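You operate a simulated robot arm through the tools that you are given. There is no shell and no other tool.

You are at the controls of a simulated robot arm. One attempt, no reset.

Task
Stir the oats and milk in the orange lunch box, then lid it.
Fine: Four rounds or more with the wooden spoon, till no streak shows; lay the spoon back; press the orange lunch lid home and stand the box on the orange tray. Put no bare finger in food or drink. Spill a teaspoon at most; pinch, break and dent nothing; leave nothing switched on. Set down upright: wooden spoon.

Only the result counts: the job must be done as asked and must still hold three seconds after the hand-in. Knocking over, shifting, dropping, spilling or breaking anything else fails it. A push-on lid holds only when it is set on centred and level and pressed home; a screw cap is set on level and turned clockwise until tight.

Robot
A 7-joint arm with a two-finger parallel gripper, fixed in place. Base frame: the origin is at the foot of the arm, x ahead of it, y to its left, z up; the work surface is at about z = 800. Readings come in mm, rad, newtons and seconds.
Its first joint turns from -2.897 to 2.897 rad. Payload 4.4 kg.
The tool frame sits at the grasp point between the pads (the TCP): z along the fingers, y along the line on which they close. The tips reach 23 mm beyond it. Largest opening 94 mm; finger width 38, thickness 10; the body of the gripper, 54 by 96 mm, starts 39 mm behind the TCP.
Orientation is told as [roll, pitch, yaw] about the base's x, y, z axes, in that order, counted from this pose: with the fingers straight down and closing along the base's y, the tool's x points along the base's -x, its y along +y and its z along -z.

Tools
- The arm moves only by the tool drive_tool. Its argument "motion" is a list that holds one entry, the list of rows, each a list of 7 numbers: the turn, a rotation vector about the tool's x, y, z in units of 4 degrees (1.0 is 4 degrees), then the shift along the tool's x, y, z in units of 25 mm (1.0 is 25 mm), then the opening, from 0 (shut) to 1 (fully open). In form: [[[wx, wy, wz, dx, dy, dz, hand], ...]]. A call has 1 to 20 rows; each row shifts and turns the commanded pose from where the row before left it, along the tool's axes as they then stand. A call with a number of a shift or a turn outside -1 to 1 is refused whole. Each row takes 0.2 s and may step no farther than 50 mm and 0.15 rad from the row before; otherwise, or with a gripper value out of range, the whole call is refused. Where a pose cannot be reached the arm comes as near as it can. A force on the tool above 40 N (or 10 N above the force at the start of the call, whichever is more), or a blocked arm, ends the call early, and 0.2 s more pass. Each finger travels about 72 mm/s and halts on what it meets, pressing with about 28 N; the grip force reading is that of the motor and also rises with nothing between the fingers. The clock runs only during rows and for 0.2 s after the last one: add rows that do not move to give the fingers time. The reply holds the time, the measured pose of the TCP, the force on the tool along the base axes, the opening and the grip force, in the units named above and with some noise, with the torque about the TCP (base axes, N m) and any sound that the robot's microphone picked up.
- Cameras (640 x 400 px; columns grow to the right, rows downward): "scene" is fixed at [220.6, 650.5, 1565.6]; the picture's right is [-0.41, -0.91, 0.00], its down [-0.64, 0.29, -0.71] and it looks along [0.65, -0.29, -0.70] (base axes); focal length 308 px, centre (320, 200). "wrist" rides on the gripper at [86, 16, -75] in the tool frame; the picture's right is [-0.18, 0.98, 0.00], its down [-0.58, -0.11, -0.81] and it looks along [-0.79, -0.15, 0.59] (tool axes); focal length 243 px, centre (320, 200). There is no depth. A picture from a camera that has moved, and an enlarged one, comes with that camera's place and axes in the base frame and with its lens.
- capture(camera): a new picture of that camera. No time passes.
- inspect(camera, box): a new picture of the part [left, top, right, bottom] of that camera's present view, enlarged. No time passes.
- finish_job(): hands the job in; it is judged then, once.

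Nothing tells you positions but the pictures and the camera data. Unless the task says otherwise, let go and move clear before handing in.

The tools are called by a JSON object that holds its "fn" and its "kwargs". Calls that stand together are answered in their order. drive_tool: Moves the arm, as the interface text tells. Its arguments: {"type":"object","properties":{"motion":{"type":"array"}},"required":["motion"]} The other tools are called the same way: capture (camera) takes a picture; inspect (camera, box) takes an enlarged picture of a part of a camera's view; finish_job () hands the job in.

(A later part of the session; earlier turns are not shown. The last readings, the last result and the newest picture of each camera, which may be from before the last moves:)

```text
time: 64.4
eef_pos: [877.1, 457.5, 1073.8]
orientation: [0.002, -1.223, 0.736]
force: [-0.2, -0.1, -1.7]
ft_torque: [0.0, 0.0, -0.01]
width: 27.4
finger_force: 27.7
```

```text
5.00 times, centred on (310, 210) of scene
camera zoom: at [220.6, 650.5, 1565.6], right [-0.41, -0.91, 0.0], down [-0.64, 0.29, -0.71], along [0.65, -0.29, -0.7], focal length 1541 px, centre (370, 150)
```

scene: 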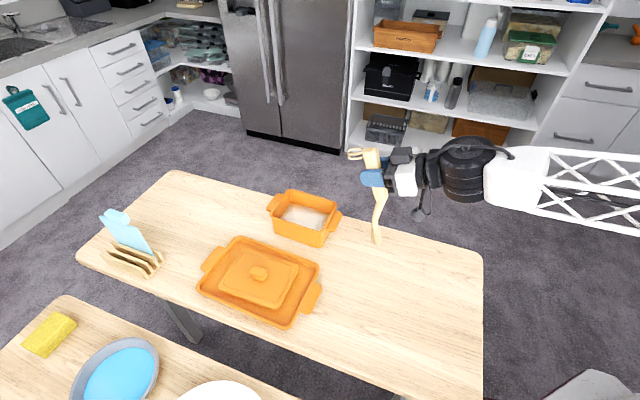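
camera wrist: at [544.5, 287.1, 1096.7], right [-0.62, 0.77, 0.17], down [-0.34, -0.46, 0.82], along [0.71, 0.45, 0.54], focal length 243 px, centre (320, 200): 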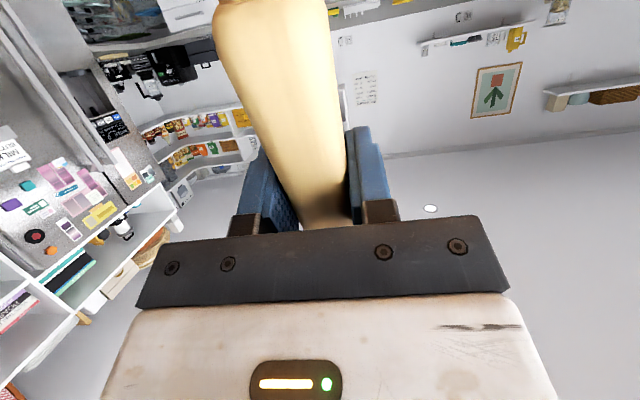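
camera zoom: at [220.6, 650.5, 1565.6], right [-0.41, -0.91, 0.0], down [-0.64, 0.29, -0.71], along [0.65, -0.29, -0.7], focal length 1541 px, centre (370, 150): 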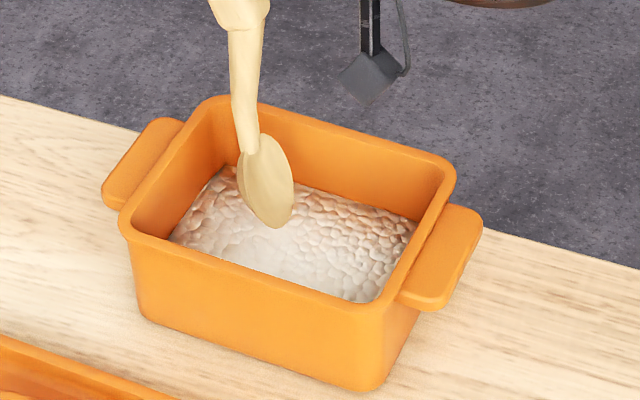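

The spoon is out and clean. I'll lift it clear and carry it back to above its old place.

{"fn": "drive_tool", "kwargs": {"motion": [[[0, 0, 0, -0.6016, 0, -0.219, 0], [0, 0, 0, -0.6016, 0, -0.219, 0], [0, 0, 0, -0.6016, 0, -0.219, 0], [0, 0, 0, -0.6016, 0, -0.219, 0], [0, 0, 0, -0.6016, 0, -0.219, 0], [0, 0, 0, 0.324, 0.294, -0.8905, 0], [0, 0, 0, 0.324, 0.294, -0.8905, 0], [0, 0, 0, 0.324, 0.294, -0.8905, 0], [0, 0, 0, 0.324, 0.294, -0.8905, 0], [0, 0, 0, 0.324, 0.294, -0.8905, 0], [0, 0, 0, 0.324, 0.294, -0.8905, 0], [0, 0, 0, 0.324, 0.294, -0.8905, 0], [0, 0, 0, 0.324, 0.294, -0.8905, 0], [0, 0, 0, 0.324, 0.294, -0.8905, 0], [0, 0, 0, 0.324, 0.294, -0.8905, 0], [0, 0, 0, 0.324, 0.294, -0.8905, 0], [0.93, 0, 0.338, 0, 0, 0, 0], [0.93, 0, 0.338, 0, 0, 0, 0], [0.93, 0, 0.338, 0, 0, 0, 0]]]}}

{"fn": "drive_tool", "kwargs": {"motion": [[[0.93, 0, 0.338, 0, 0, 0, 0], [0.93, 0, 0.338, 0, 0, 0, 0], [0.93, 0, 0.338, 0, 0, 0, 0], [0.93, 0, 0.338, 0, 0, 0, 0], [0.93, 0, 0.338, 0, 0, 0, 0], [0.93, 0, 0.338, 0, 0, 0, 0], [0.93, 0, 0.338, 0, 0, 0, 0], [0.93, 0, 0.338, 0, 0, 0, 0], [0.93, 0, 0.338, 0, 0, 0, 0], [0.93, 0, 0.338, 0, 0, 0, 0], [0.93, 0, 0.338, 0, 0, 0, 0], [0.93, 0, 0.338, 0, 0, 0, 0], [0.93, 0, 0.338, 0, 0, 0, 0], [0.93, 0, 0.338, 0, 0, 0, 0], [0.93, 0, 0.338, 0, 0, 0, 0], [0.93, 0, 0.338, 0, 0, 0, 0], [0.93, 0, 0.338, 0, 0, 0, 0], [0.93, 0, 0.338, 0, 0, 0, 0], [0.93, 0, 0.338, 0, 0, 0, 0], [0.93, 0, 0.338, 0, 0, 0, 0]]]}}

{"fn": "drive_tool", "kwargs": {"motion": [[[0, 0.972, 0, 0, 0, 0, 0], [0, 0.972, 0, 0, 0, 0, 0], [0, 0.972, 0, 0, 0, 0, 0], [0, 0.972, 0, 0, 0, 0, 0], [0, 0.972, 0, 0, 0, 0, 0], [0, 0.972, 0, 0, 0, 0, 0], [0, 0.972, 0, 0, 0, 0, 0], [0, 0.972, 0, 0, 0, 0, 0], [0, 0.972, 0, 0, 0, 0, 0], [0, 0.972, 0, 0, 0, 0, 0], [0, 0.972, 0, 0, 0, 0, 0], [0, 0.972, 0, 0, 0, 0, 0], [0, 0.972, 0, 0, 0, 0, 0], [0, 0.972, 0, 0, 0, 0, 0], [0, 0.972, 0, 0, 0, 0, 0], [0, 0.972, 0, 0, 0, 0, 0], [0, 0.972, 0, 0, 0, 0, 0], [0, 0.972, 0, 0, 0, 0, 0], [0, 0, 0, 0, 0, 0, 0], [0, 0, 0, 0, 0, 0, 0]]]}}

{"fn": "capture", "kwargs": {"camera": "scene"}}

{"fn": "capture", "kwargs": {"camera": "wrist"}}

```text
time: 68.4
eef_pos: [630.1, 340.6, 1154.0]
orientation: [0.001, -1.222, 0.531]
force: [-0.3, 0.4, -0.3]
ft_torque: [-0.01, 0.0, -0.02]
width: 27.3
finger_force: 28.0
```

```text
time: 72.6
eef_pos: [631.7, 340.9, 1154.0]
orientation: [-0.004, -1.222, -0.848]
force: [-0.8, -0.4, -1.1]
ft_torque: [-0.01, -0.01, 0.0]
width: 27.5
finger_force: 28.2
```

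```text
time: 76.8
eef_pos: [629.1, 338.2, 1159.1]
orientation: [0.001, -0.261, -0.849]
force: [0.3, 0.1, -1.1]
ft_torque: [-0.03, 0.01, -0.01]
width: 27.3
finger_force: 28.1
out of reach, approached as far as the arm can: row 15, 16, 17, 18
```

```text
taken
```

scene: 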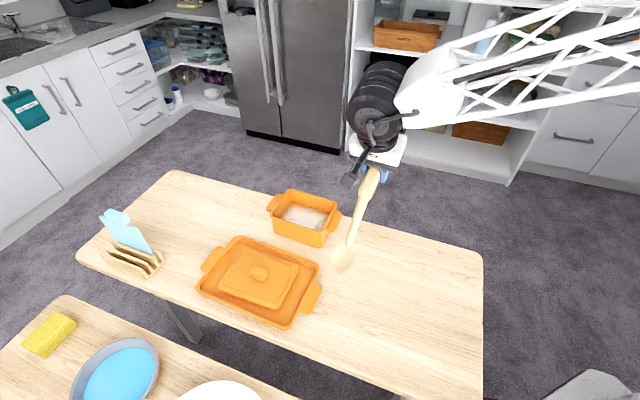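

```text
taken
camera wrist: at [572.8, 427.0, 1208.8], right [0.86, 0.52, 0.05], down [0.15, -0.34, 0.93], along [0.49, -0.79, -0.37], focal length 243 px, centre (320, 200)
```

wrist: 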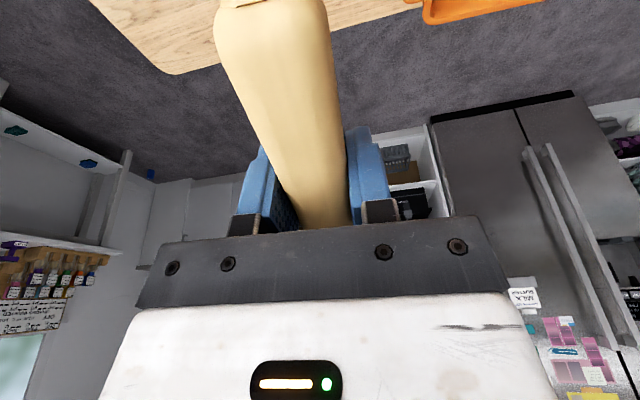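

The arm hit a reach limit with 15° of tilt left. I'll check whether holding still or coming down a bit resolves it.

{"fn": "drive_tool", "kwargs": {"motion": [[[0, 0, 0, 0, 0, 0, 0], [0, 0, 0, 0, 0, 0, 0]]]}}

```text
time: 77.4
eef_pos: [629.9, 337.9, 1159.2]
orientation: [0.0, -0.261, -0.849]
force: [-0.7, 0.5, -0.8]
ft_torque: [-0.02, -0.04, 0.01]
width: 27.6
finger_force: 27.9
```

{"fn": "drive_tool", "kwargs": {"motion": [[[0, 0, 0, 0.259, 0, 0.966, 0], [0, 0, 0, 0.259, 0, 0.966, 0], [0, 0, 0, 0.259, 0, 0.966, 0], [0, 0, 0, 0.259, 0, 0.966, 0], [0, 0, 0, 0, 0, 0, 0]]]}}

{"fn": "drive_tool", "kwargs": {"motion": [[[0, 0.5, 0, 0, 0, 0, 0], [0, 0.5, 0, 0, 0, 0, 0], [0, 0.5, 0, 0, 0, 0, 0], [0, 0.5, 0, 0, 0, 0, 0], [0, 0, 0, 0, 0, 0, 0]]]}}

```text
time: 78.6
eef_pos: [626.7, 341.5, 1058.3]
orientation: [0.001, -0.262, -0.849]
force: [0.7, -0.1, -1.4]
ft_torque: [-0.01, -0.02, 0.0]
width: 27.5
finger_force: 27.9
```

```text
time: 79.8
eef_pos: [628.1, 341.8, 1058.7]
orientation: [0.0, -0.228, -0.849]
force: [0.2, -0.2, -0.9]
ft_torque: [-0.04, -0.08, 0.0]
width: 27.3
finger_force: 28.2
out of reach, approached as far as the arm can: row 3
```

A joint limit blocks the last of the tilt at this heading. I'll turn toward a more natural heading, level the tool there, then turn back with the tool pointing straight down.

{"fn": "drive_tool", "kwargs": {"motion": [[[-0.219, 0, -0.945, 0, 0, 0, 0], [-0.219, 0, -0.945, 0, 0, 0, 0], [-0.219, 0, -0.945, 0, 0, 0, 0], [-0.219, 0, -0.945, 0, 0, 0, 0], [-0.219, 0, -0.945, 0, 0, 0, 0], [-0.219, 0, -0.945, 0, 0, 0, 0], [-0.219, 0, -0.945, 0, 0, 0, 0], [-0.219, 0, -0.945, 0, 0, 0, 0], [-0.219, 0, -0.945, 0, 0, 0, 0], [-0.219, 0, -0.945, 0, 0, 0, 0], [0, 0, 0, 0, 0, 0, 0]]]}}

{"fn": "drive_tool", "kwargs": {"motion": [[[0, 0.5, 0, 0, 0, 0, 0], [0, 0.5, 0, 0, 0, 0, 0], [0, 0.5, 0, 0, 0, 0, 0], [0, 0.5, 0, 0, 0, 0, 0], [0, 0, 0, 0, 0, 0, 0]]]}}

{"fn": "capture", "kwargs": {"camera": "scene"}}

```text
time: 82.2
eef_pos: [609.3, 331.2, 988.5]
orientation: [0.003, -0.225, -0.282]
force: [0.4, -0.2, -0.1]
ft_torque: [-0.02, -0.01, -0.01]
width: 27.8
finger_force: 28.5
out of reach, approached as far as the arm can: row 1, 2, 7, 8, 9, 10
```

```text
time: 83.4
eef_pos: [609.6, 332.3, 988.9]
orientation: [0.003, -0.226, -0.279]
force: [-0.3, -1.3, -1.5]
ft_torque: [-0.01, -0.02, -0.01]
width: 27.2
finger_force: 28.1
out of reach, approached as far as the arm can: row 2, 4
```

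```text
taken
```

scene: 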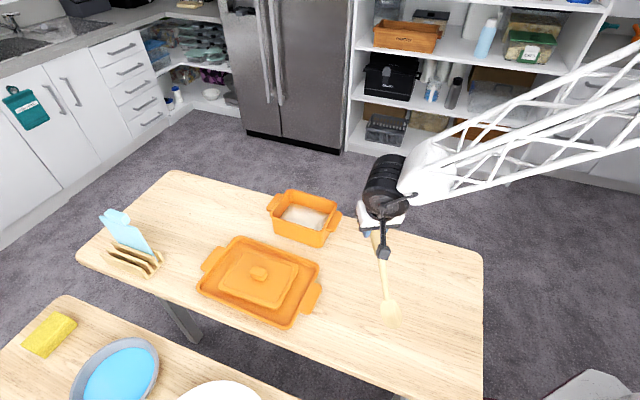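

{"fn": "drive_tool", "kwargs": {"motion": [[[0, 0, 0, -0.226, 0, -0.97, 0], [0, 0, 0, -0.226, 0, -0.97, 0], [0, 0, 0, -0.226, 0, -0.97, 0], [0, 0, 0, 0, 0, 0, 0]]]}}

{"fn": "drive_tool", "kwargs": {"motion": [[[0, 0.5, 0, 0, 0, 0, 0], [0, 0.5, 0, 0, 0, 0, 0], [0, 0.5, 0, 0, 0, 0, 0], [0, 0.5, 0, 0, 0, 0, 0], [0, 0, 0, 0, 0, 0, 0]]]}}

```text
time: 84.4
eef_pos: [607.1, 330.6, 1004.6]
orientation: [0.001, -0.229, -0.282]
force: [-0.2, 0.5, -1.1]
ft_torque: [0.01, -0.03, 0.02]
width: 27.7
finger_force: 28.2
out of reach, approached as far as the arm can: row 1, 2, 3
```

```text
time: 85.6
eef_pos: [607.1, 331.0, 1004.9]
orientation: [0.001, -0.23, -0.283]
force: [-0.8, -0.4, -0.7]
ft_torque: [-0.01, -0.02, -0.01]
width: 27.5
finger_force: 27.6
out of reach, approached as far as the arm can: row 2, 4
```

{"fn": "inspect", "kwargs": {"camera": "scene", "box": [340, 20, 640, 340]}}

{"fn": "capture", "kwargs": {"camera": "wrist"}}

```text
1.25 times, centred on (490, 180) of scene
camera zoom: at [220.6, 650.5, 1565.6], right [-0.41, -0.91, 0.0], down [-0.64, 0.29, -0.71], along [0.65, -0.29, -0.7], focal length 385 px, centre (108, 225)
```

zoom: 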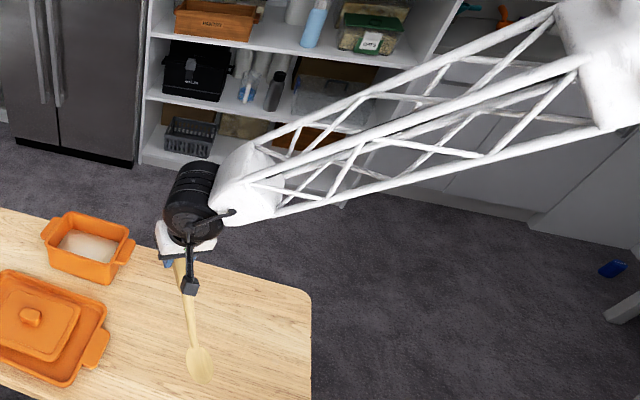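

```text
taken
camera wrist: at [512.8, 374.2, 1058.6], right [0.45, 0.89, 0.04], down [0.34, -0.21, 0.92], along [0.83, -0.39, -0.4], focal length 243 px, centre (320, 200)
```

wrist: 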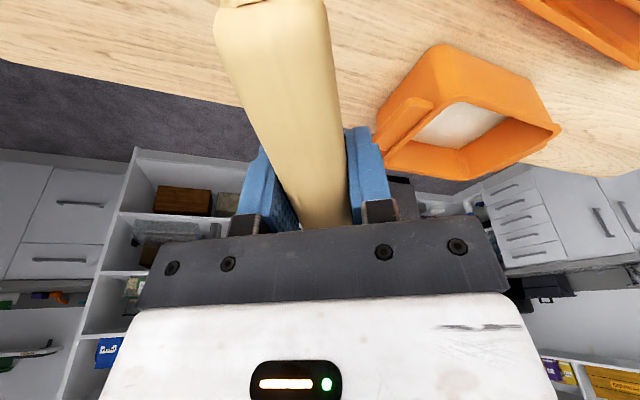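

The arm configuration is at a joint limit. I'll tilt back out, rise, then turn to the radial heading before levelling.

{"fn": "drive_tool", "kwargs": {"motion": [[[0, -1, 0, 0, 0, 0, 0], [0, -1, 0, 0, 0, 0, 0], [0, -1, 0, 0, 0, 0, 0], [0, -1, 0, 0, 0, 0, 0], [0, -1, 0, 0, 0, 0, 0], [0, -1, 0, 0, 0, 0, 0], [0, 0, 0, -0.602, 0, -0.799, 0], [0, 0, 0, -0.602, 0, -0.799, 0], [0, 0, 0, -0.602, 0, -0.799, 0], [0, 0, 0, -0.602, 0, -0.799, 0], [0, 0, 0, -0.602, 0, -0.799, 0], [0, 0, 0, -0.602, 0, -0.799, 0], [0, 0, 0, 0, 0, 0, 0]]]}}

```text
time: 88.4
eef_pos: [603.6, 331.2, 1154.9]
orientation: [-0.001, -0.65, -0.282]
force: [0.1, -0.4, -0.6]
ft_torque: [0.02, 0.0, -0.01]
width: 27.7
finger_force: 28.5
```

{"fn": "drive_tool", "kwargs": {"motion": [[[-0.605, 0, -0.796, 0, 0, 0, 0], [-0.605, 0, -0.796, 0, 0, 0, 0], [-0.605, 0, -0.796, 0, 0, 0, 0], [-0.605, 0, -0.796, 0, 0, 0, 0], [-0.605, 0, -0.796, 0, 0, 0, 0], [-0.605, 0, -0.796, 0, 0, 0, 0], [-0.605, 0, -0.796, 0, 0, 0, 0], [-0.605, 0, -0.796, 0, 0, 0, 0], [-0.605, 0, -0.796, 0, 0, 0, 0], [-0.605, 0, -0.796, 0, 0, 0, 0], [-0.605, 0, -0.796, 0, 0, 0, 0], [0, 0, 0, 0, 0, 0, 0]]]}}

{"fn": "drive_tool", "kwargs": {"motion": [[[0, 0.93, 0, 0, 0, 0, 0], [0, 0.93, 0, 0, 0, 0, 0], [0, 0.93, 0, 0, 0, 0, 0], [0, 0.93, 0, 0, 0, 0, 0], [0, 0.93, 0, 0, 0, 0, 0], [0, 0, 0, 0, 0, 0, 0]]]}}

{"fn": "capture", "kwargs": {"camera": "scene"}}

```text
time: 91.0
eef_pos: [600.6, 331.9, 1123.2]
orientation: [-0.002, -0.651, 0.415]
force: [0.4, 0.7, -0.6]
ft_torque: [-0.02, -0.03, 0.0]
width: 27.5
finger_force: 27.9
out of reach, approached as far as the arm can: row 10, 11
```

```text
time: 92.4
eef_pos: [599.8, 333.4, 1123.7]
orientation: [-0.001, -0.652, 0.414]
force: [-0.5, -0.1, -0.2]
ft_torque: [-0.01, -0.04, 0.0]
width: 27.3
finger_force: 28.0
out of reach, approached as far as the arm can: row 1, 2, 3, 4, 5
```

```text
taken
```

scene: 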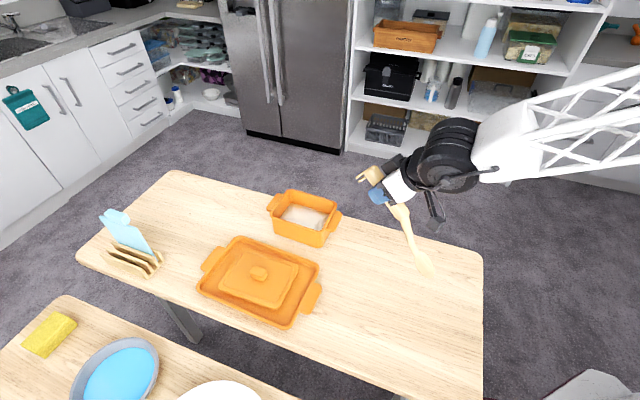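

The wrist looks like it wound the wrong way past alignment with the forearm. I'll tilt the tool above horizontal, swing it over the top to the left, and level from that side.

{"fn": "drive_tool", "kwargs": {"motion": [[[0, -0.98, 0, 0, 0, 0, 0], [0, -0.98, 0, 0, 0, 0, 0], [0, -0.98, 0, 0, 0, 0, 0], [0, -0.98, 0, 0, 0, 0, 0], [0, -0.98, 0, 0, 0, 0, 0], [0, -0.98, 0, 0, 0, 0, 0], [0, -0.98, 0, 0, 0, 0, 0], [0, -0.98, 0, 0, 0, 0, 0], [0, -0.98, 0, 0, 0, 0, 0], [0, -0.98, 0, 0, 0, 0, 0], [0, -0.98, 0, 0, 0, 0, 0], [0, -0.98, 0, 0, 0, 0, 0], [0, -0.98, 0, 0, 0, 0, 0], [0, -0.98, 0, 0, 0, 0, 0], [0, -0.98, 0, 0, 0, 0, 0], [0, -0.98, 0, 0, 0, 0, 0], [0, 0, 0, 0, 0, 0, 0]]]}}

{"fn": "inspect", "kwargs": {"camera": "scene", "box": [340, 20, 640, 340]}}

```text
time: 96.0
eef_pos: [600.9, 330.4, 1128.1]
orientation: [-3.049, -1.464, -2.831]
force: [-0.3, -0.8, -0.9]
ft_torque: [-0.03, 0.06, -0.02]
width: 27.4
finger_force: 28.7
out of reach, approached as far as the arm can: row 4
```

```text
1.25 times, centred on (490, 180) of scene
camera zoom: at [220.6, 650.5, 1565.6], right [-0.41, -0.91, 0.0], down [-0.64, 0.29, -0.71], along [0.65, -0.29, -0.7], focal length 385 px, centre (108, 225)
```

zoom: 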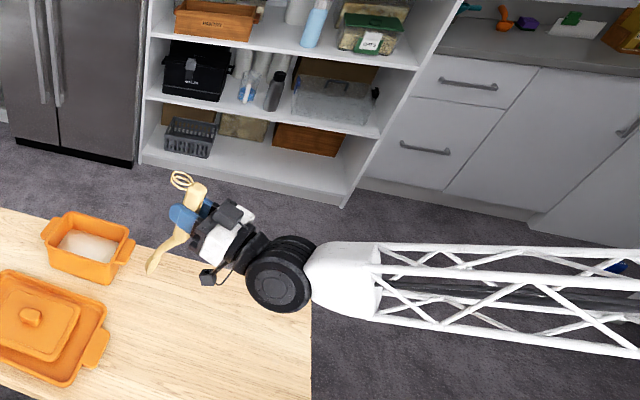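

{"fn": "drive_tool", "kwargs": {"motion": [[[-0.99, 0, 0.105, 0, 0, 0, 0], [-0.99, 0, 0.105, 0, 0, 0, 0], [-0.99, 0, 0.105, 0, 0, 0, 0], [-0.99, 0, 0.105, 0, 0, 0, 0], [-0.99, 0, 0.105, 0, 0, 0, 0], [-0.99, 0, 0.105, 0, 0, 0, 0], [-0.99, 0, 0.105, 0, 0, 0, 0], [-0.99, 0, 0.105, 0, 0, 0, 0], [-0.99, 0, 0.105, 0, 0, 0, 0], [-0.99, 0, 0.105, 0, 0, 0, 0], [0, 0, 0, 0, 0, 0, 0]]]}}

{"fn": "inspect", "kwargs": {"camera": "scene", "box": [340, 20, 640, 340]}}

```text
time: 98.4
eef_pos: [601.3, 329.7, 1125.3]
orientation: [-3.07, -1.472, -2.113]
force: [0.4, 0.0, -1.0]
ft_torque: [-0.03, -0.01, 0.02]
width: 27.6
finger_force: 28.5
```

```text
1.25 times, centred on (490, 180) of scene
camera zoom: at [220.6, 650.5, 1565.6], right [-0.41, -0.91, 0.0], down [-0.64, 0.29, -0.71], along [0.65, -0.29, -0.7], focal length 385 px, centre (108, 225)
```

zoom: 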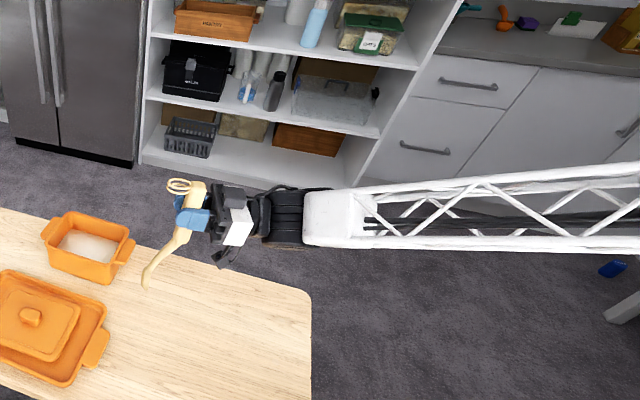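

{"fn": "drive_tool", "kwargs": {"motion": [[[-0.99, 0, 0.105, 0, 0, 0, 0], [-0.99, 0, 0.105, 0, 0, 0, 0], [-0.99, 0, 0.105, 0, 0, 0, 0], [-0.99, 0, 0.105, 0, 0, 0, 0], [-0.99, 0, 0.105, 0, 0, 0, 0], [-0.99, 0, 0.105, 0, 0, 0, 0], [-0.99, 0, 0.105, 0, 0, 0, 0], [-0.99, 0, 0.105, 0, 0, 0, 0], [-0.99, 0, 0.105, 0, 0, 0, 0], [-0.99, 0, 0.105, 0, 0, 0, 0], [0, 0, 0, 0, 0, 0, 0]]]}}

{"fn": "inspect", "kwargs": {"camera": "scene", "box": [340, 20, 640, 340]}}

```text
time: 100.8
eef_pos: [600.7, 329.7, 1126.7]
orientation: [-3.132, -1.477, -1.357]
force: [0.1, 0.6, -0.6]
ft_torque: [-0.06, 0.03, 0.02]
width: 27.6
finger_force: 27.5
```

```text
1.25 times, centred on (490, 180) of scene
camera zoom: at [220.6, 650.5, 1565.6], right [-0.41, -0.91, 0.0], down [-0.64, 0.29, -0.71], along [0.65, -0.29, -0.7], focal length 385 px, centre (108, 225)
```

zoom: 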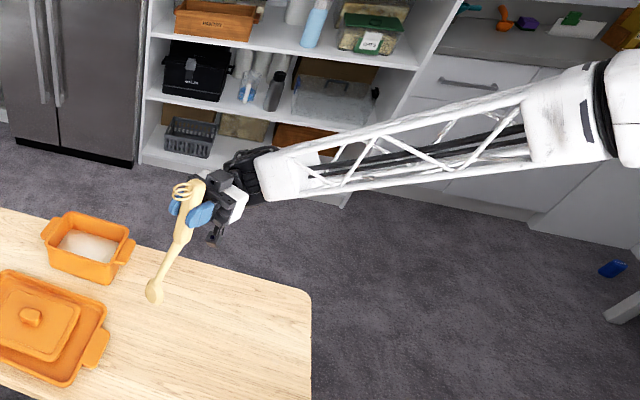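

{"fn": "drive_tool", "kwargs": {"motion": [[[0, 1, 0, 0, 0, 0, 0], [0, 1, 0, 0, 0, 0, 0], [0, 1, 0, 0, 0, 0, 0], [0, 1, 0, 0, 0, 0, 0], [0, 1, 0, 0, 0, 0, 0], [0, 1, 0, 0, 0, 0, 0], [0, 1, 0, 0, 0, 0, 0], [0, 1, 0, 0, 0, 0, 0], [0, 1, 0, 0, 0, 0, 0], [0, 1, 0, 0, 0, 0, 0], [0, 1, 0, 0, 0, 0, 0], [0, 1, 0, 0, 0, 0, 0], [0, 1, 0, 0, 0, 0, 0], [0, 1, 0, 0, 0, 0, 0], [0, 0, 0, 0, 0, 0, 0]]]}}

{"fn": "inspect", "kwargs": {"camera": "scene", "box": [340, 20, 640, 340]}}

```text
time: 104.0
eef_pos: [600.4, 330.8, 1126.4]
orientation: [-0.001, -0.69, 1.796]
force: [0.4, -0.7, 0.2]
ft_torque: [0.02, 0.0, 0.02]
width: 27.7
finger_force: 27.7
```

```text
1.25 times, centred on (490, 180) of scene
camera zoom: at [220.6, 650.5, 1565.6], right [-0.41, -0.91, 0.0], down [-0.64, 0.29, -0.71], along [0.65, -0.29, -0.7], focal length 385 px, centre (108, 225)
```

zoom: 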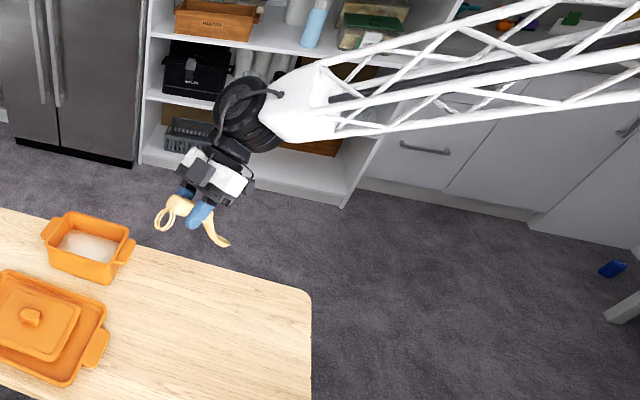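

{"fn": "drive_tool", "kwargs": {"motion": [[[0, 0.988, 0, 0, 0, 0, 0], [0, 0.988, 0, 0, 0, 0, 0], [0, 0.988, 0, 0, 0, 0, 0], [0, 0.988, 0, 0, 0, 0, 0], [0, 0.988, 0, 0, 0, 0, 0], [0, 0.988, 0, 0, 0, 0, 0], [0, 0.988, 0, 0, 0, 0, 0], [0, 0.988, 0, 0, 0, 0, 0], [0, 0.988, 0, 0, 0, 0, 0], [0, 0.988, 0, 0, 0, 0, 0], [0, 0, 0, 0, 0, 0, 0]]]}}

{"fn": "inspect", "kwargs": {"camera": "scene", "box": [340, 20, 640, 340]}}

```text
time: 106.4
eef_pos: [597.7, 328.5, 1120.4]
orientation: [0.0, -0.259, 1.793]
force: [-0.1, 0.3, -1.6]
ft_torque: [0.02, -0.01, 0.02]
width: 27.5
finger_force: 28.7
out of reach, approached as far as the arm can: row 7, 8, 9, 10
```

```text
1.25 times, centred on (490, 180) of scene
camera zoom: at [220.6, 650.5, 1565.6], right [-0.41, -0.91, 0.0], down [-0.64, 0.29, -0.71], along [0.65, -0.29, -0.7], focal length 385 px, centre (108, 225)
```

zoom: 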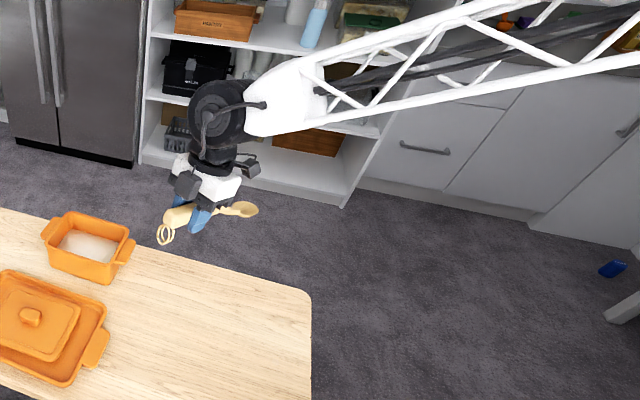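

The wrist took the mirrored branch: the other face of the wrist joint now shows. I'll go back to pointing above the forearm line, align with the forearm's heading, and pitch straight down through alignment to restore the original branch.

{"fn": "drive_tool", "kwargs": {"motion": [[[0, -1, 0, 0, 0, 0, 0], [0, -1, 0, 0, 0, 0, 0], [0, -1, 0, 0, 0, 0, 0], [0, -1, 0, 0, 0, 0, 0], [0, -1, 0, 0, 0, 0, 0], [0, -1, 0, 0, 0, 0, 0], [0, -1, 0, 0, 0, 0, 0], [0, -1, 0, 0, 0, 0, 0], [0, -1, 0, 0, 0, 0, 0], [0, -1, 0, 0, 0, 0, 0], [0, -1, 0, 0, 0, 0, 0], [0, -1, 0, 0, 0, 0, 0], [0, -1, 0, 0, 0, 0, 0], [0, -1, 0, 0, 0, 0, 0], [0, -1, 0, 0, 0, 0, 0], [0, -1, 0, 0, 0, 0, 0], [0, -1, 0, 0, 0, 0, 0], [0, -1, 0, 0, 0, 0, 0], [0, -1, 0, 0, 0, 0, 0], [0, -1, 0, 0, 0, 0, 0]]]}}

{"fn": "drive_tool", "kwargs": {"motion": [[[0.99, 0, -0.09, 0, 0, 0, 0], [0.99, 0, -0.09, 0, 0, 0, 0], [0.99, 0, -0.09, 0, 0, 0, 0], [0.99, 0, -0.09, 0, 0, 0, 0], [0.99, 0, -0.09, 0, 0, 0, 0], [0.99, 0, -0.09, 0, 0, 0, 0], [0.99, 0, -0.09, 0, 0, 0, 0], [0.99, 0, -0.09, 0, 0, 0, 0], [0.99, 0, -0.09, 0, 0, 0, 0], [0.99, 0, -0.09, 0, 0, 0, 0], [0.99, 0, -0.09, 0, 0, 0, 0], [0.99, 0, -0.09, 0, 0, 0, 0], [0, 0, 0, 0, 0, 0, 0]]]}}

{"fn": "capture", "kwargs": {"camera": "scene"}}

```text
time: 110.6
eef_pos: [598.0, 328.7, 1119.4]
orientation: [-3.131, -1.486, -1.36]
force: [-0.8, 0.6, -1.0]
ft_torque: [-0.01, 0.02, -0.01]
width: 27.2
finger_force: 28.0
```

```text
time: 113.4
eef_pos: [596.5, 327.8, 1119.7]
orientation: [-3.078, -1.483, -2.248]
force: [0.3, 0.3, -0.6]
ft_torque: [-0.03, -0.04, 0.0]
width: 27.7
finger_force: 27.9
```

```text
taken
```

scene: 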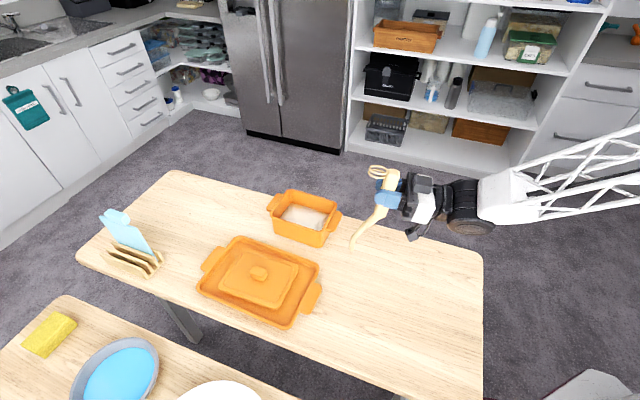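

{"fn": "inspect", "kwargs": {"camera": "scene", "box": [350, 130, 640, 270]}}

```text
2.21 times, centred on (495, 200) of scene
camera zoom: at [220.6, 650.5, 1565.6], right [-0.41, -0.91, 0.0], down [-0.64, 0.29, -0.71], along [0.65, -0.29, -0.7], focal length 680 px, centre (-66, 200)
```

zoom: 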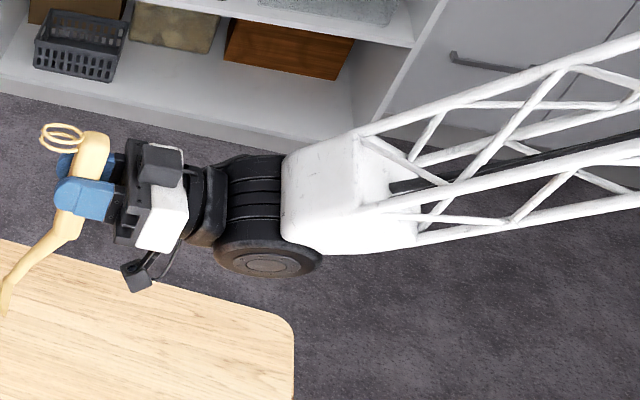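

{"fn": "drive_tool", "kwargs": {"motion": [[[0.99, 0, -0.09, 0, 0, 0, 0], [0.99, 0, -0.09, 0, 0, 0, 0], [0.99, 0, -0.09, 0, 0, 0, 0], [0, 0, 0, 0, 0, 0, 0]]]}}

{"fn": "inspect", "kwargs": {"camera": "scene", "box": [350, 130, 640, 270]}}

```text
time: 114.4
eef_pos: [597.0, 327.1, 1118.7]
orientation: [-3.072, -1.484, -2.462]
force: [-0.4, -0.5, -1.0]
ft_torque: [0.02, -0.02, 0.03]
width: 27.6
finger_force: 28.2
```

```text
2.21 times, centred on (495, 200) of scene
camera zoom: at [220.6, 650.5, 1565.6], right [-0.41, -0.91, 0.0], down [-0.64, 0.29, -0.71], along [0.65, -0.29, -0.7], focal length 680 px, centre (-66, 200)
```

zoom: 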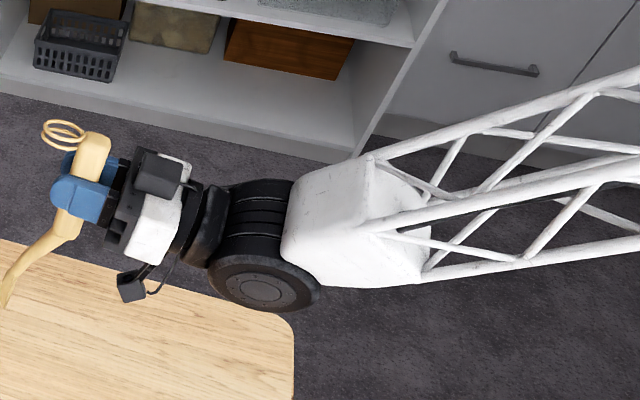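

{"fn": "drive_tool", "kwargs": {"motion": [[[0.99, 0, -0.09, 0, 0, 0, 0], [0.99, 0, -0.09, 0, 0, 0, 0], [0.99, 0, -0.09, 0, 0, 0, 0], [0.99, 0, -0.09, 0, 0, 0, 0], [0, 0, 0, 0, 0, 0, 0]]]}}

{"fn": "inspect", "kwargs": {"camera": "scene", "box": [350, 130, 640, 270]}}

```text
time: 115.6
eef_pos: [598.6, 328.1, 1120.0]
orientation: [-3.066, -1.48, -2.743]
force: [-0.2, -0.3, -0.1]
ft_torque: [0.01, 0.04, -0.01]
width: 27.6
finger_force: 27.7
```

```text
2.21 times, centred on (495, 200) of scene
camera zoom: at [220.6, 650.5, 1565.6], right [-0.41, -0.91, 0.0], down [-0.64, 0.29, -0.71], along [0.65, -0.29, -0.7], focal length 680 px, centre (-66, 200)
```

zoom: 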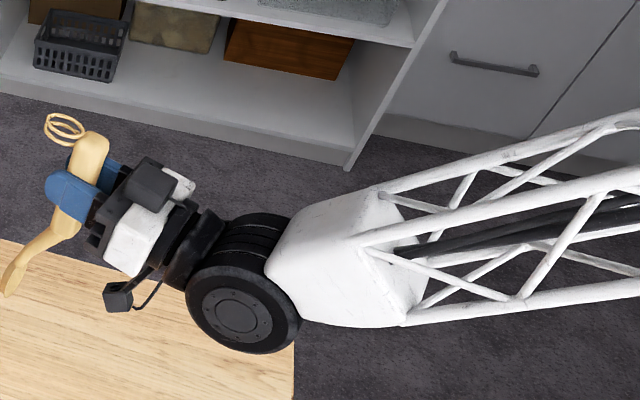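

At a heading of about 0.5 rad the wrist bends purely vertically. I'll fine-tune to that and pitch down through alignment.

{"fn": "drive_tool", "kwargs": {"motion": [[[-0.7, 0, 0.06, 0, 0, 0, 0], [-0.7, 0, 0.06, 0, 0, 0, 0], [0, 0, 0, 0, 0, 0, 0], [0, 1, 0, 0, 0, 0, 0], [0, 1, 0, 0, 0, 0, 0], [0, 1, 0, 0, 0, 0, 0], [0, 1, 0, 0, 0, 0, 0], [0, 0, 0, 0, 0, 0, 0]]]}}

{"fn": "inspect", "kwargs": {"camera": "scene", "box": [350, 130, 640, 270]}}

```text
time: 117.4
eef_pos: [598.4, 329.1, 1119.8]
orientation: [-0.039, -1.38, 0.61]
force: [0.3, -0.4, -0.6]
ft_torque: [0.0, -0.02, -0.03]
width: 27.3
finger_force: 28.1
```

```text
2.21 times, centred on (495, 200) of scene
camera zoom: at [220.6, 650.5, 1565.6], right [-0.41, -0.91, 0.0], down [-0.64, 0.29, -0.71], along [0.65, -0.29, -0.7], focal length 680 px, centre (-66, 200)
```

zoom: 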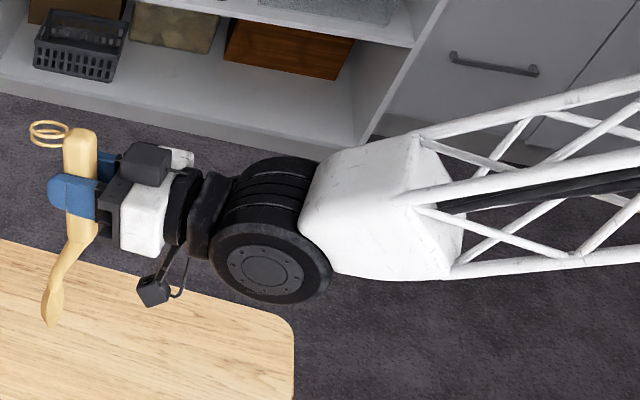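

{"fn": "drive_tool", "kwargs": {"motion": [[[0, 1, 0, 0, 0, 0, 0], [0, 1, 0, 0, 0, 0, 0], [0, 1, 0, 0, 0, 0, 0], [0, 0, 0, 0, 0, 0, 0]]]}}

{"fn": "inspect", "kwargs": {"camera": "scene", "box": [350, 130, 640, 270]}}

{"fn": "drive_tool", "kwargs": {"motion": [[[0, 1, 0, 0, 0, 0, 0], [0, 1, 0, 0, 0, 0, 0], [0, 1, 0, 0, 0, 0, 0], [0, 0, 0, 0, 0, 0, 0]]]}}

{"fn": "inspect", "kwargs": {"camera": "scene", "box": [350, 130, 640, 270]}}

```text
time: 118.4
eef_pos: [597.9, 328.2, 1119.5]
orientation: [-0.02, -1.168, 0.588]
force: [-0.7, 0.0, -0.9]
ft_torque: [-0.01, 0.0, 0.01]
width: 27.7
finger_force: 28.0
```

```text
2.21 times, centred on (495, 200) of scene
camera zoom: at [220.6, 650.5, 1565.6], right [-0.41, -0.91, 0.0], down [-0.64, 0.29, -0.71], along [0.65, -0.29, -0.7], focal length 680 px, centre (-66, 200)
```

zoom: 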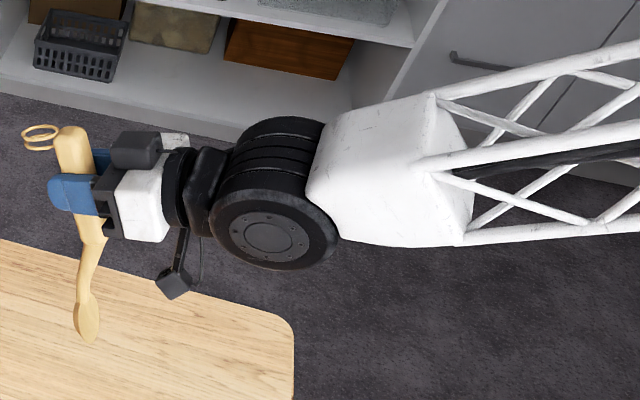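

```text
time: 119.4
eef_pos: [596.5, 327.9, 1118.7]
orientation: [-0.013, -0.961, 0.583]
force: [-0.9, 0.4, -0.7]
ft_torque: [0.01, -0.04, 0.01]
width: 27.6
finger_force: 27.6
```

```text
2.21 times, centred on (495, 200) of scene
camera zoom: at [220.6, 650.5, 1565.6], right [-0.41, -0.91, 0.0], down [-0.64, 0.29, -0.71], along [0.65, -0.29, -0.7], focal length 680 px, centre (-66, 200)
```

zoom: 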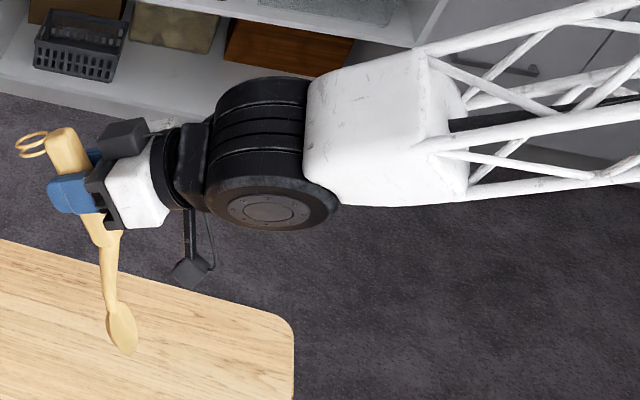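

{"fn": "drive_tool", "kwargs": {"motion": [[[0, 1, 0, 0, 0, 0, 0], [0, 1, 0, 0, 0, 0, 0], [0, 1, 0, 0, 0, 0, 0], [0, 1, 0, 0, 0, 0, 0], [0, 1, 0, 0, 0, 0, 0], [0, 0, 0, 0, 0, 0, 0]]]}}

{"fn": "inspect", "kwargs": {"camera": "scene", "box": [350, 130, 640, 270]}}

```text
time: 120.8
eef_pos: [593.8, 333.8, 1126.1]
orientation: [0.032, -0.863, 0.579]
force: [0.4, -0.7, -0.6]
ft_torque: [0.01, 0.0, 0.02]
width: 27.3
finger_force: 28.2
out of reach, approached as far as the arm can: row 1, 2, 3, 4, 5
```

```text
2.21 times, centred on (495, 200) of scene
camera zoom: at [220.6, 650.5, 1565.6], right [-0.41, -0.91, 0.0], down [-0.64, 0.29, -0.71], along [0.65, -0.29, -0.7], focal length 680 px, centre (-66, 200)
```

zoom: 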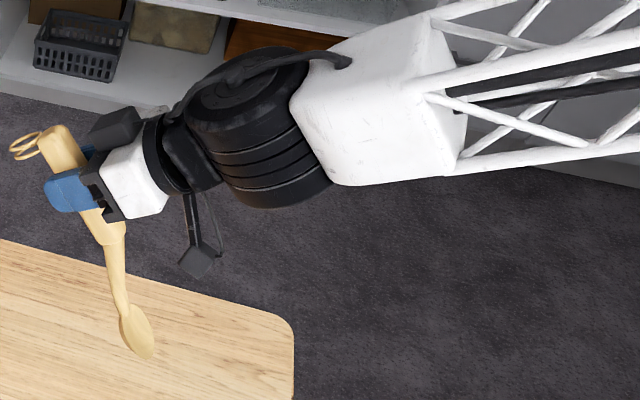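

The wrist is sweeping round on the left side rather than crossing. I'll back up, shift the heading slightly right, and try again.

{"fn": "drive_tool", "kwargs": {"motion": [[[0, -1, 0, 0, 0, 0, 0], [0, -1, 0, 0, 0, 0, 0], [0, -1, 0, 0, 0, 0, 0], [0, -1, 0, 0, 0, 0, 0], [0, -1, 0, 0, 0, 0, 0], [0, -1, 0, 0, 0, 0, 0], [0, 0, 0, 0, 0, 0, 0]]]}}

{"fn": "inspect", "kwargs": {"camera": "scene", "box": [350, 130, 640, 270]}}

```text
time: 122.4
eef_pos: [592.0, 336.4, 1125.1]
orientation: [0.095, -1.144, 0.541]
force: [-0.8, 0.4, -0.6]
ft_torque: [0.01, 0.02, -0.02]
width: 27.3
finger_force: 28.4
out of reach, approached as far as the arm can: row 1, 3
```

```text
2.21 times, centred on (495, 200) of scene
camera zoom: at [220.6, 650.5, 1565.6], right [-0.41, -0.91, 0.0], down [-0.64, 0.29, -0.71], along [0.65, -0.29, -0.7], focal length 680 px, centre (-66, 200)
```

zoom: 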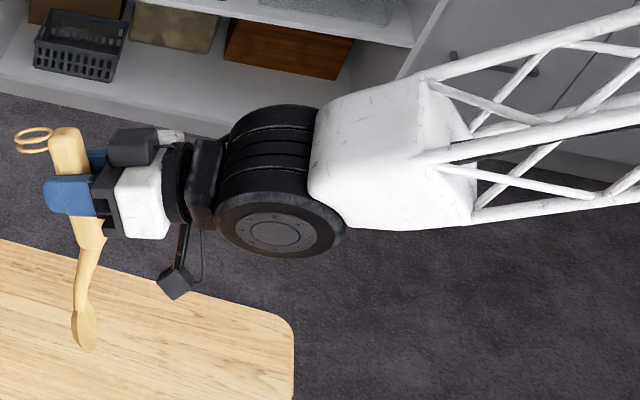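

{"fn": "drive_tool", "kwargs": {"motion": [[[0.46, 0.89, 0, 0, 0, 0, 0], [0.46, 0.89, 0, 0, 0, 0, 0], [0, 0, 0, 0, 0, 0, 0]]]}}

{"fn": "inspect", "kwargs": {"camera": "scene", "box": [350, 130, 640, 270]}}

```text
time: 123.2
eef_pos: [592.6, 338.3, 1124.4]
orientation: [0.017, -1.019, 0.557]
force: [-0.2, 0.3, -0.9]
ft_torque: [0.0, 0.0, 0.0]
width: 27.5
finger_force: 27.8
```

```text
2.21 times, centred on (495, 200) of scene
camera zoom: at [220.6, 650.5, 1565.6], right [-0.41, -0.91, 0.0], down [-0.64, 0.29, -0.71], along [0.65, -0.29, -0.7], focal length 680 px, centre (-66, 200)
```

zoom: 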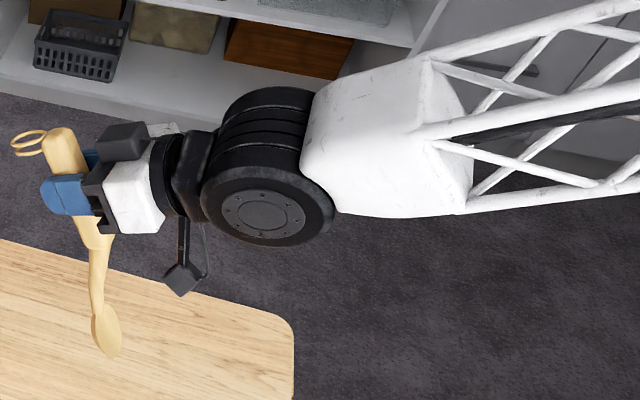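

{"fn": "drive_tool", "kwargs": {"motion": [[[0.36, 0.94, 0, 0, 0, 0, 0], [0.36, 0.94, 0, 0, 0, 0, 0], [0, 0, 0, 0, 0, 0, 0]]]}}

{"fn": "inspect", "kwargs": {"camera": "scene", "box": [350, 130, 640, 270]}}

```text
time: 124.0
eef_pos: [592.8, 337.2, 1126.9]
orientation: [-0.027, -0.91, 0.556]
force: [0.1, 0.2, -0.5]
ft_torque: [0.03, -0.01, 0.02]
width: 27.5
finger_force: 28.1
```

```text
2.21 times, centred on (495, 200) of scene
camera zoom: at [220.6, 650.5, 1565.6], right [-0.41, -0.91, 0.0], down [-0.64, 0.29, -0.71], along [0.65, -0.29, -0.7], focal length 680 px, centre (-66, 200)
```

zoom: 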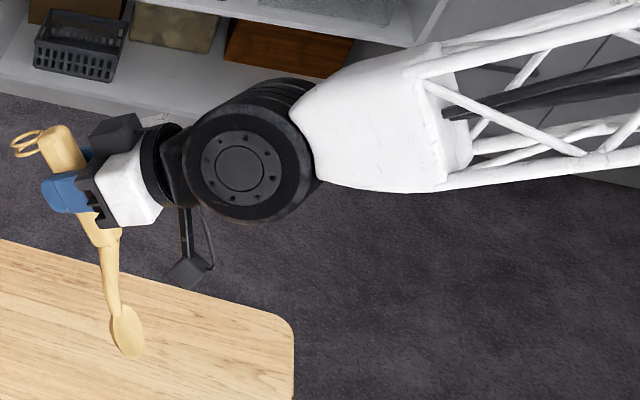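

{"fn": "drive_tool", "kwargs": {"motion": [[[0, 1, 0, 0, 0, 0, 0], [0, 1, 0, 0, 0, 0, 0], [0, 0, 0, 0, 0, 0, 0]]]}}

{"fn": "inspect", "kwargs": {"camera": "scene", "box": [350, 130, 640, 270]}}

```text
time: 124.8
eef_pos: [590.5, 339.6, 1126.5]
orientation: [-0.027, -0.75, 0.546]
force: [-0.1, -0.1, -0.4]
ft_torque: [0.0, 0.0, 0.0]
width: 27.3
finger_force: 28.4
out of reach, approached as far as the arm can: row 1
```

```text
2.21 times, centred on (495, 200) of scene
camera zoom: at [220.6, 650.5, 1565.6], right [-0.41, -0.91, 0.0], down [-0.64, 0.29, -0.71], along [0.65, -0.29, -0.7], focal length 680 px, centre (-66, 200)
```

zoom: 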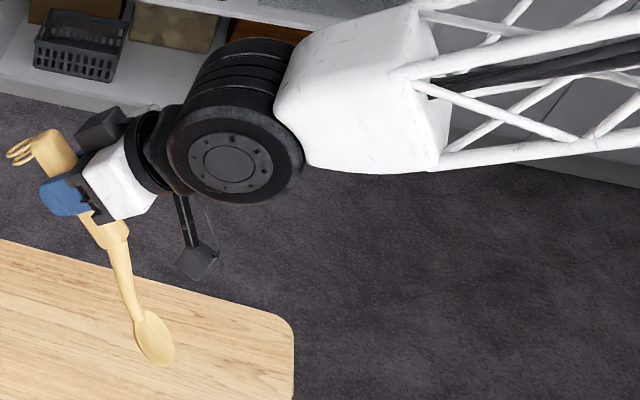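

The no-cable face now stays toward the camera as the tool drops, so it seems to have crossed. I'll keep pitching down.

{"fn": "drive_tool", "kwargs": {"motion": [[[0, 1, 0, 0, 0, 0, 0], [0, 1, 0, 0, 0, 0, 0], [0, 1, 0, 0, 0, 0, 0], [0, 1, 0, 0, 0, 0, 0], [0, 1, 0, 0, 0, 0, 0], [0, 1, 0, 0, 0, 0, 0], [0, 0, 0, 0, 0, 0, 0]]]}}

{"fn": "inspect", "kwargs": {"camera": "scene", "box": [350, 30, 640, 270]}}

```text
time: 126.4
eef_pos: [590.3, 337.8, 1127.2]
orientation: [-0.021, -0.329, 0.537]
force: [0.3, -0.4, 0.2]
ft_torque: [0.02, -0.01, 0.02]
width: 27.2
finger_force: 28.1
```

```text
1.67 times, centred on (495, 150) of scene
camera zoom: at [220.6, 650.5, 1565.6], right [-0.41, -0.91, 0.0], down [-0.64, 0.29, -0.71], along [0.65, -0.29, -0.7], focal length 514 px, centre (28, 283)
```

zoom: 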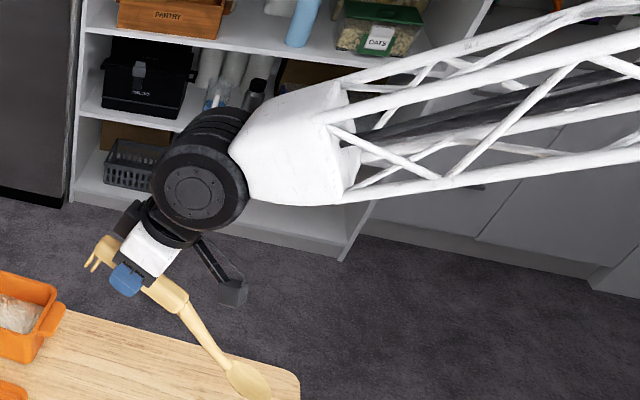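

Back in the original branch. I'll finish levelling, then turn with the tool down to the spoon's heading.

{"fn": "drive_tool", "kwargs": {"motion": [[[0, 0.943, 0, 0, 0, 0, 0], [0, 0.943, 0, 0, 0, 0, 0], [0, 0.943, 0, 0, 0, 0, 0], [0, 0.943, 0, 0, 0, 0, 0], [0, 0.943, 0, 0, 0, 0, 0], [0, 0, 0, 0, 0, 0, 0]]]}}

{"fn": "drive_tool", "kwargs": {"motion": [[[0, 0, 0.993, 0, 0, 0, 0], [0, 0, 0.993, 0, 0, 0, 0], [0, 0, 0.993, 0, 0, 0, 0], [0, 0, 0.993, 0, 0, 0, 0], [0, 0, 0.993, 0, 0, 0, 0], [0, 0, 0.993, 0, 0, 0, 0], [0, 0, 0.993, 0, 0, 0, 0], [0, 0, 0.993, 0, 0, 0, 0], [0, 0, 0.993, 0, 0, 0, 0], [0, 0, 0.993, 0, 0, 0, 0], [0, 0, 0.993, 0, 0, 0, 0], [0, 0, 0.993, 0, 0, 0, 0], [0, 0, 0.993, 0, 0, 0, 0], [0, 0, 0.993, 0, 0, 0, 0], [0, 0, 0.993, 0, 0, 0, 0], [0, 0, 0.993, 0, 0, 0, 0], [0, 0, 0.993, 0, 0, 0, 0], [0, 0, 0.993, 0, 0, 0, 0], [0, 0, 0.993, 0, 0, 0, 0], [0, 0, 0.993, 0, 0, 0, 0]]]}}

{"fn": "capture", "kwargs": {"camera": "scene"}}

{"fn": "capture", "kwargs": {"camera": "wrist"}}

```text
time: 127.8
eef_pos: [590.5, 338.9, 1126.6]
orientation: [-0.019, -0.001, 0.529]
force: [-0.2, 1.2, -0.9]
ft_torque: [0.0, 0.01, 0.01]
width: 27.3
finger_force: 28.1
```

```text
time: 132.0
eef_pos: [592.3, 340.1, 1126.9]
orientation: [-0.001, -0.02, -0.855]
force: [-0.8, 0.5, -0.6]
ft_torque: [0.01, -0.05, -0.01]
width: 27.6
finger_force: 27.7
```

```text
taken
```

scene: 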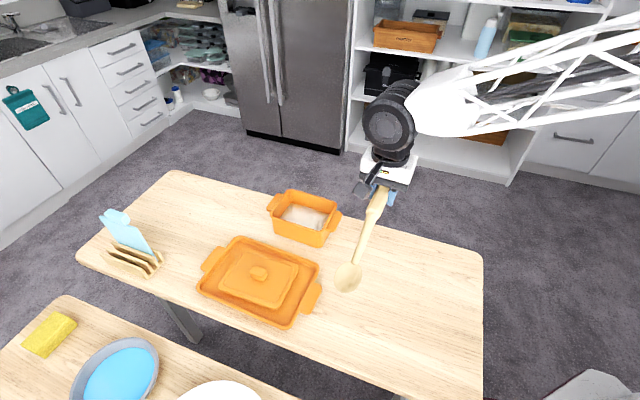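

```text
taken
camera wrist: at [545.8, 416.8, 1200.1], right [0.86, 0.5, 0.0], down [0.29, -0.5, 0.82], along [0.41, -0.71, -0.58], focal length 243 px, centre (320, 200)
```

wrist: 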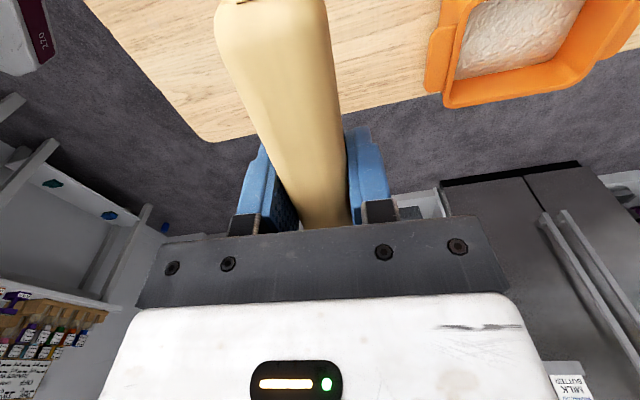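

Now I'll correct the small pitch, move over the original grasp spot, and descend most of the way.

{"fn": "drive_tool", "kwargs": {"motion": [[[0, 0.286, 0, -0.49, 0.606, 0, 0], [0, 0, 0, -0.49, 0.606, 0, 0], [0, 0, 0, 0, 0, 0.9, 0], [0, 0, 0, 0, 0, 0.9, 0], [0, 0, 0, 0, 0, 0.9, 0], [0, 0, 0, 0, 0, 0.9, 0], [0, 0, 0, 0, 0, 0.9, 0], [0, 0, 0, 0, 0, 0.9, 0], [0, 0, 0, 0, 0, 0.9, 0], [0, 0, 0, 0, 0, 0.9, 0], [0, 0, 0, 0, 0, 0.9, 0], [0, 0, 0, 0, 0, 0.9, 0], [0, 0, 0, 0, 0, 0.5, 0], [0, 0, 0, 0, 0, 0, 0]]]}}

{"fn": "inspect", "kwargs": {"camera": "scene", "box": [260, 180, 420, 345]}}

```text
time: 135.0
eef_pos: [631.6, 342.3, 889.0]
orientation: [-0.001, 0.001, -0.856]
force: [-0.4, 1.2, 0.8]
ft_torque: [-0.01, -0.01, 0.02]
width: 27.7
finger_force: 28.1
```

```text
2.42 times, centred on (340, 262) of scene
camera zoom: at [220.6, 650.5, 1565.6], right [-0.41, -0.91, 0.0], down [-0.64, 0.29, -0.71], along [0.65, -0.29, -0.7], focal length 747 px, centre (272, 48)
```

zoom: 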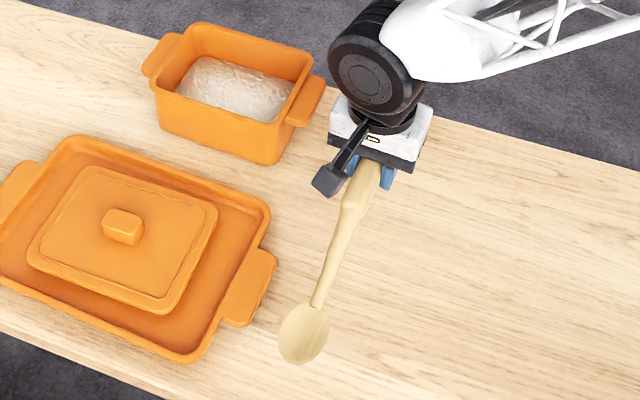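

{"fn": "drive_tool", "kwargs": {"motion": [[[0, 0, 0, 0, 0, 0.5, 0], [0, 0, 0, 0, 0, 0.4, 0], [0, 0, 0, 0, 0, 0.3, 0], [0, 0, 0, 0, 0, 0.2, 0], [0, 0, 0, 0, 0, 0.14, 0], [0, 0, 0, 0, 0, 0.08, 0], [0, 0, 0, 0, 0, 0, 0]]]}}

{"fn": "inspect", "kwargs": {"camera": "scene", "box": [260, 180, 420, 345]}}

```text
time: 136.6
eef_pos: [629.9, 340.3, 848.5]
orientation: [0.0, 0.0, -0.855]
force: [1.1, -0.1, 1.8]
ft_torque: [0.27, 0.18, -0.02]
width: 27.6
finger_force: 27.5
```

```text
2.42 times, centred on (340, 262) of scene
camera zoom: at [220.6, 650.5, 1565.6], right [-0.41, -0.91, 0.0], down [-0.64, 0.29, -0.71], along [0.65, -0.29, -0.7], focal length 747 px, centre (272, 48)
```

zoom: 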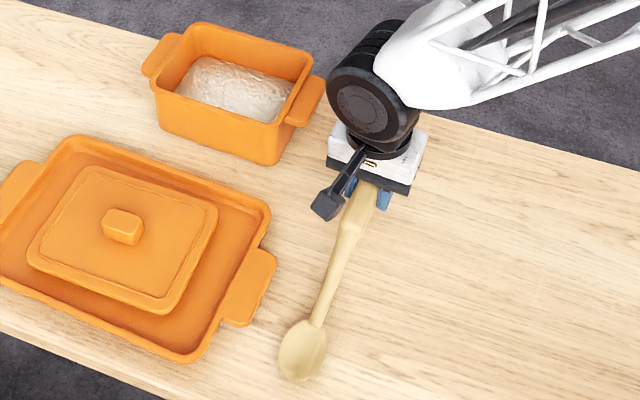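

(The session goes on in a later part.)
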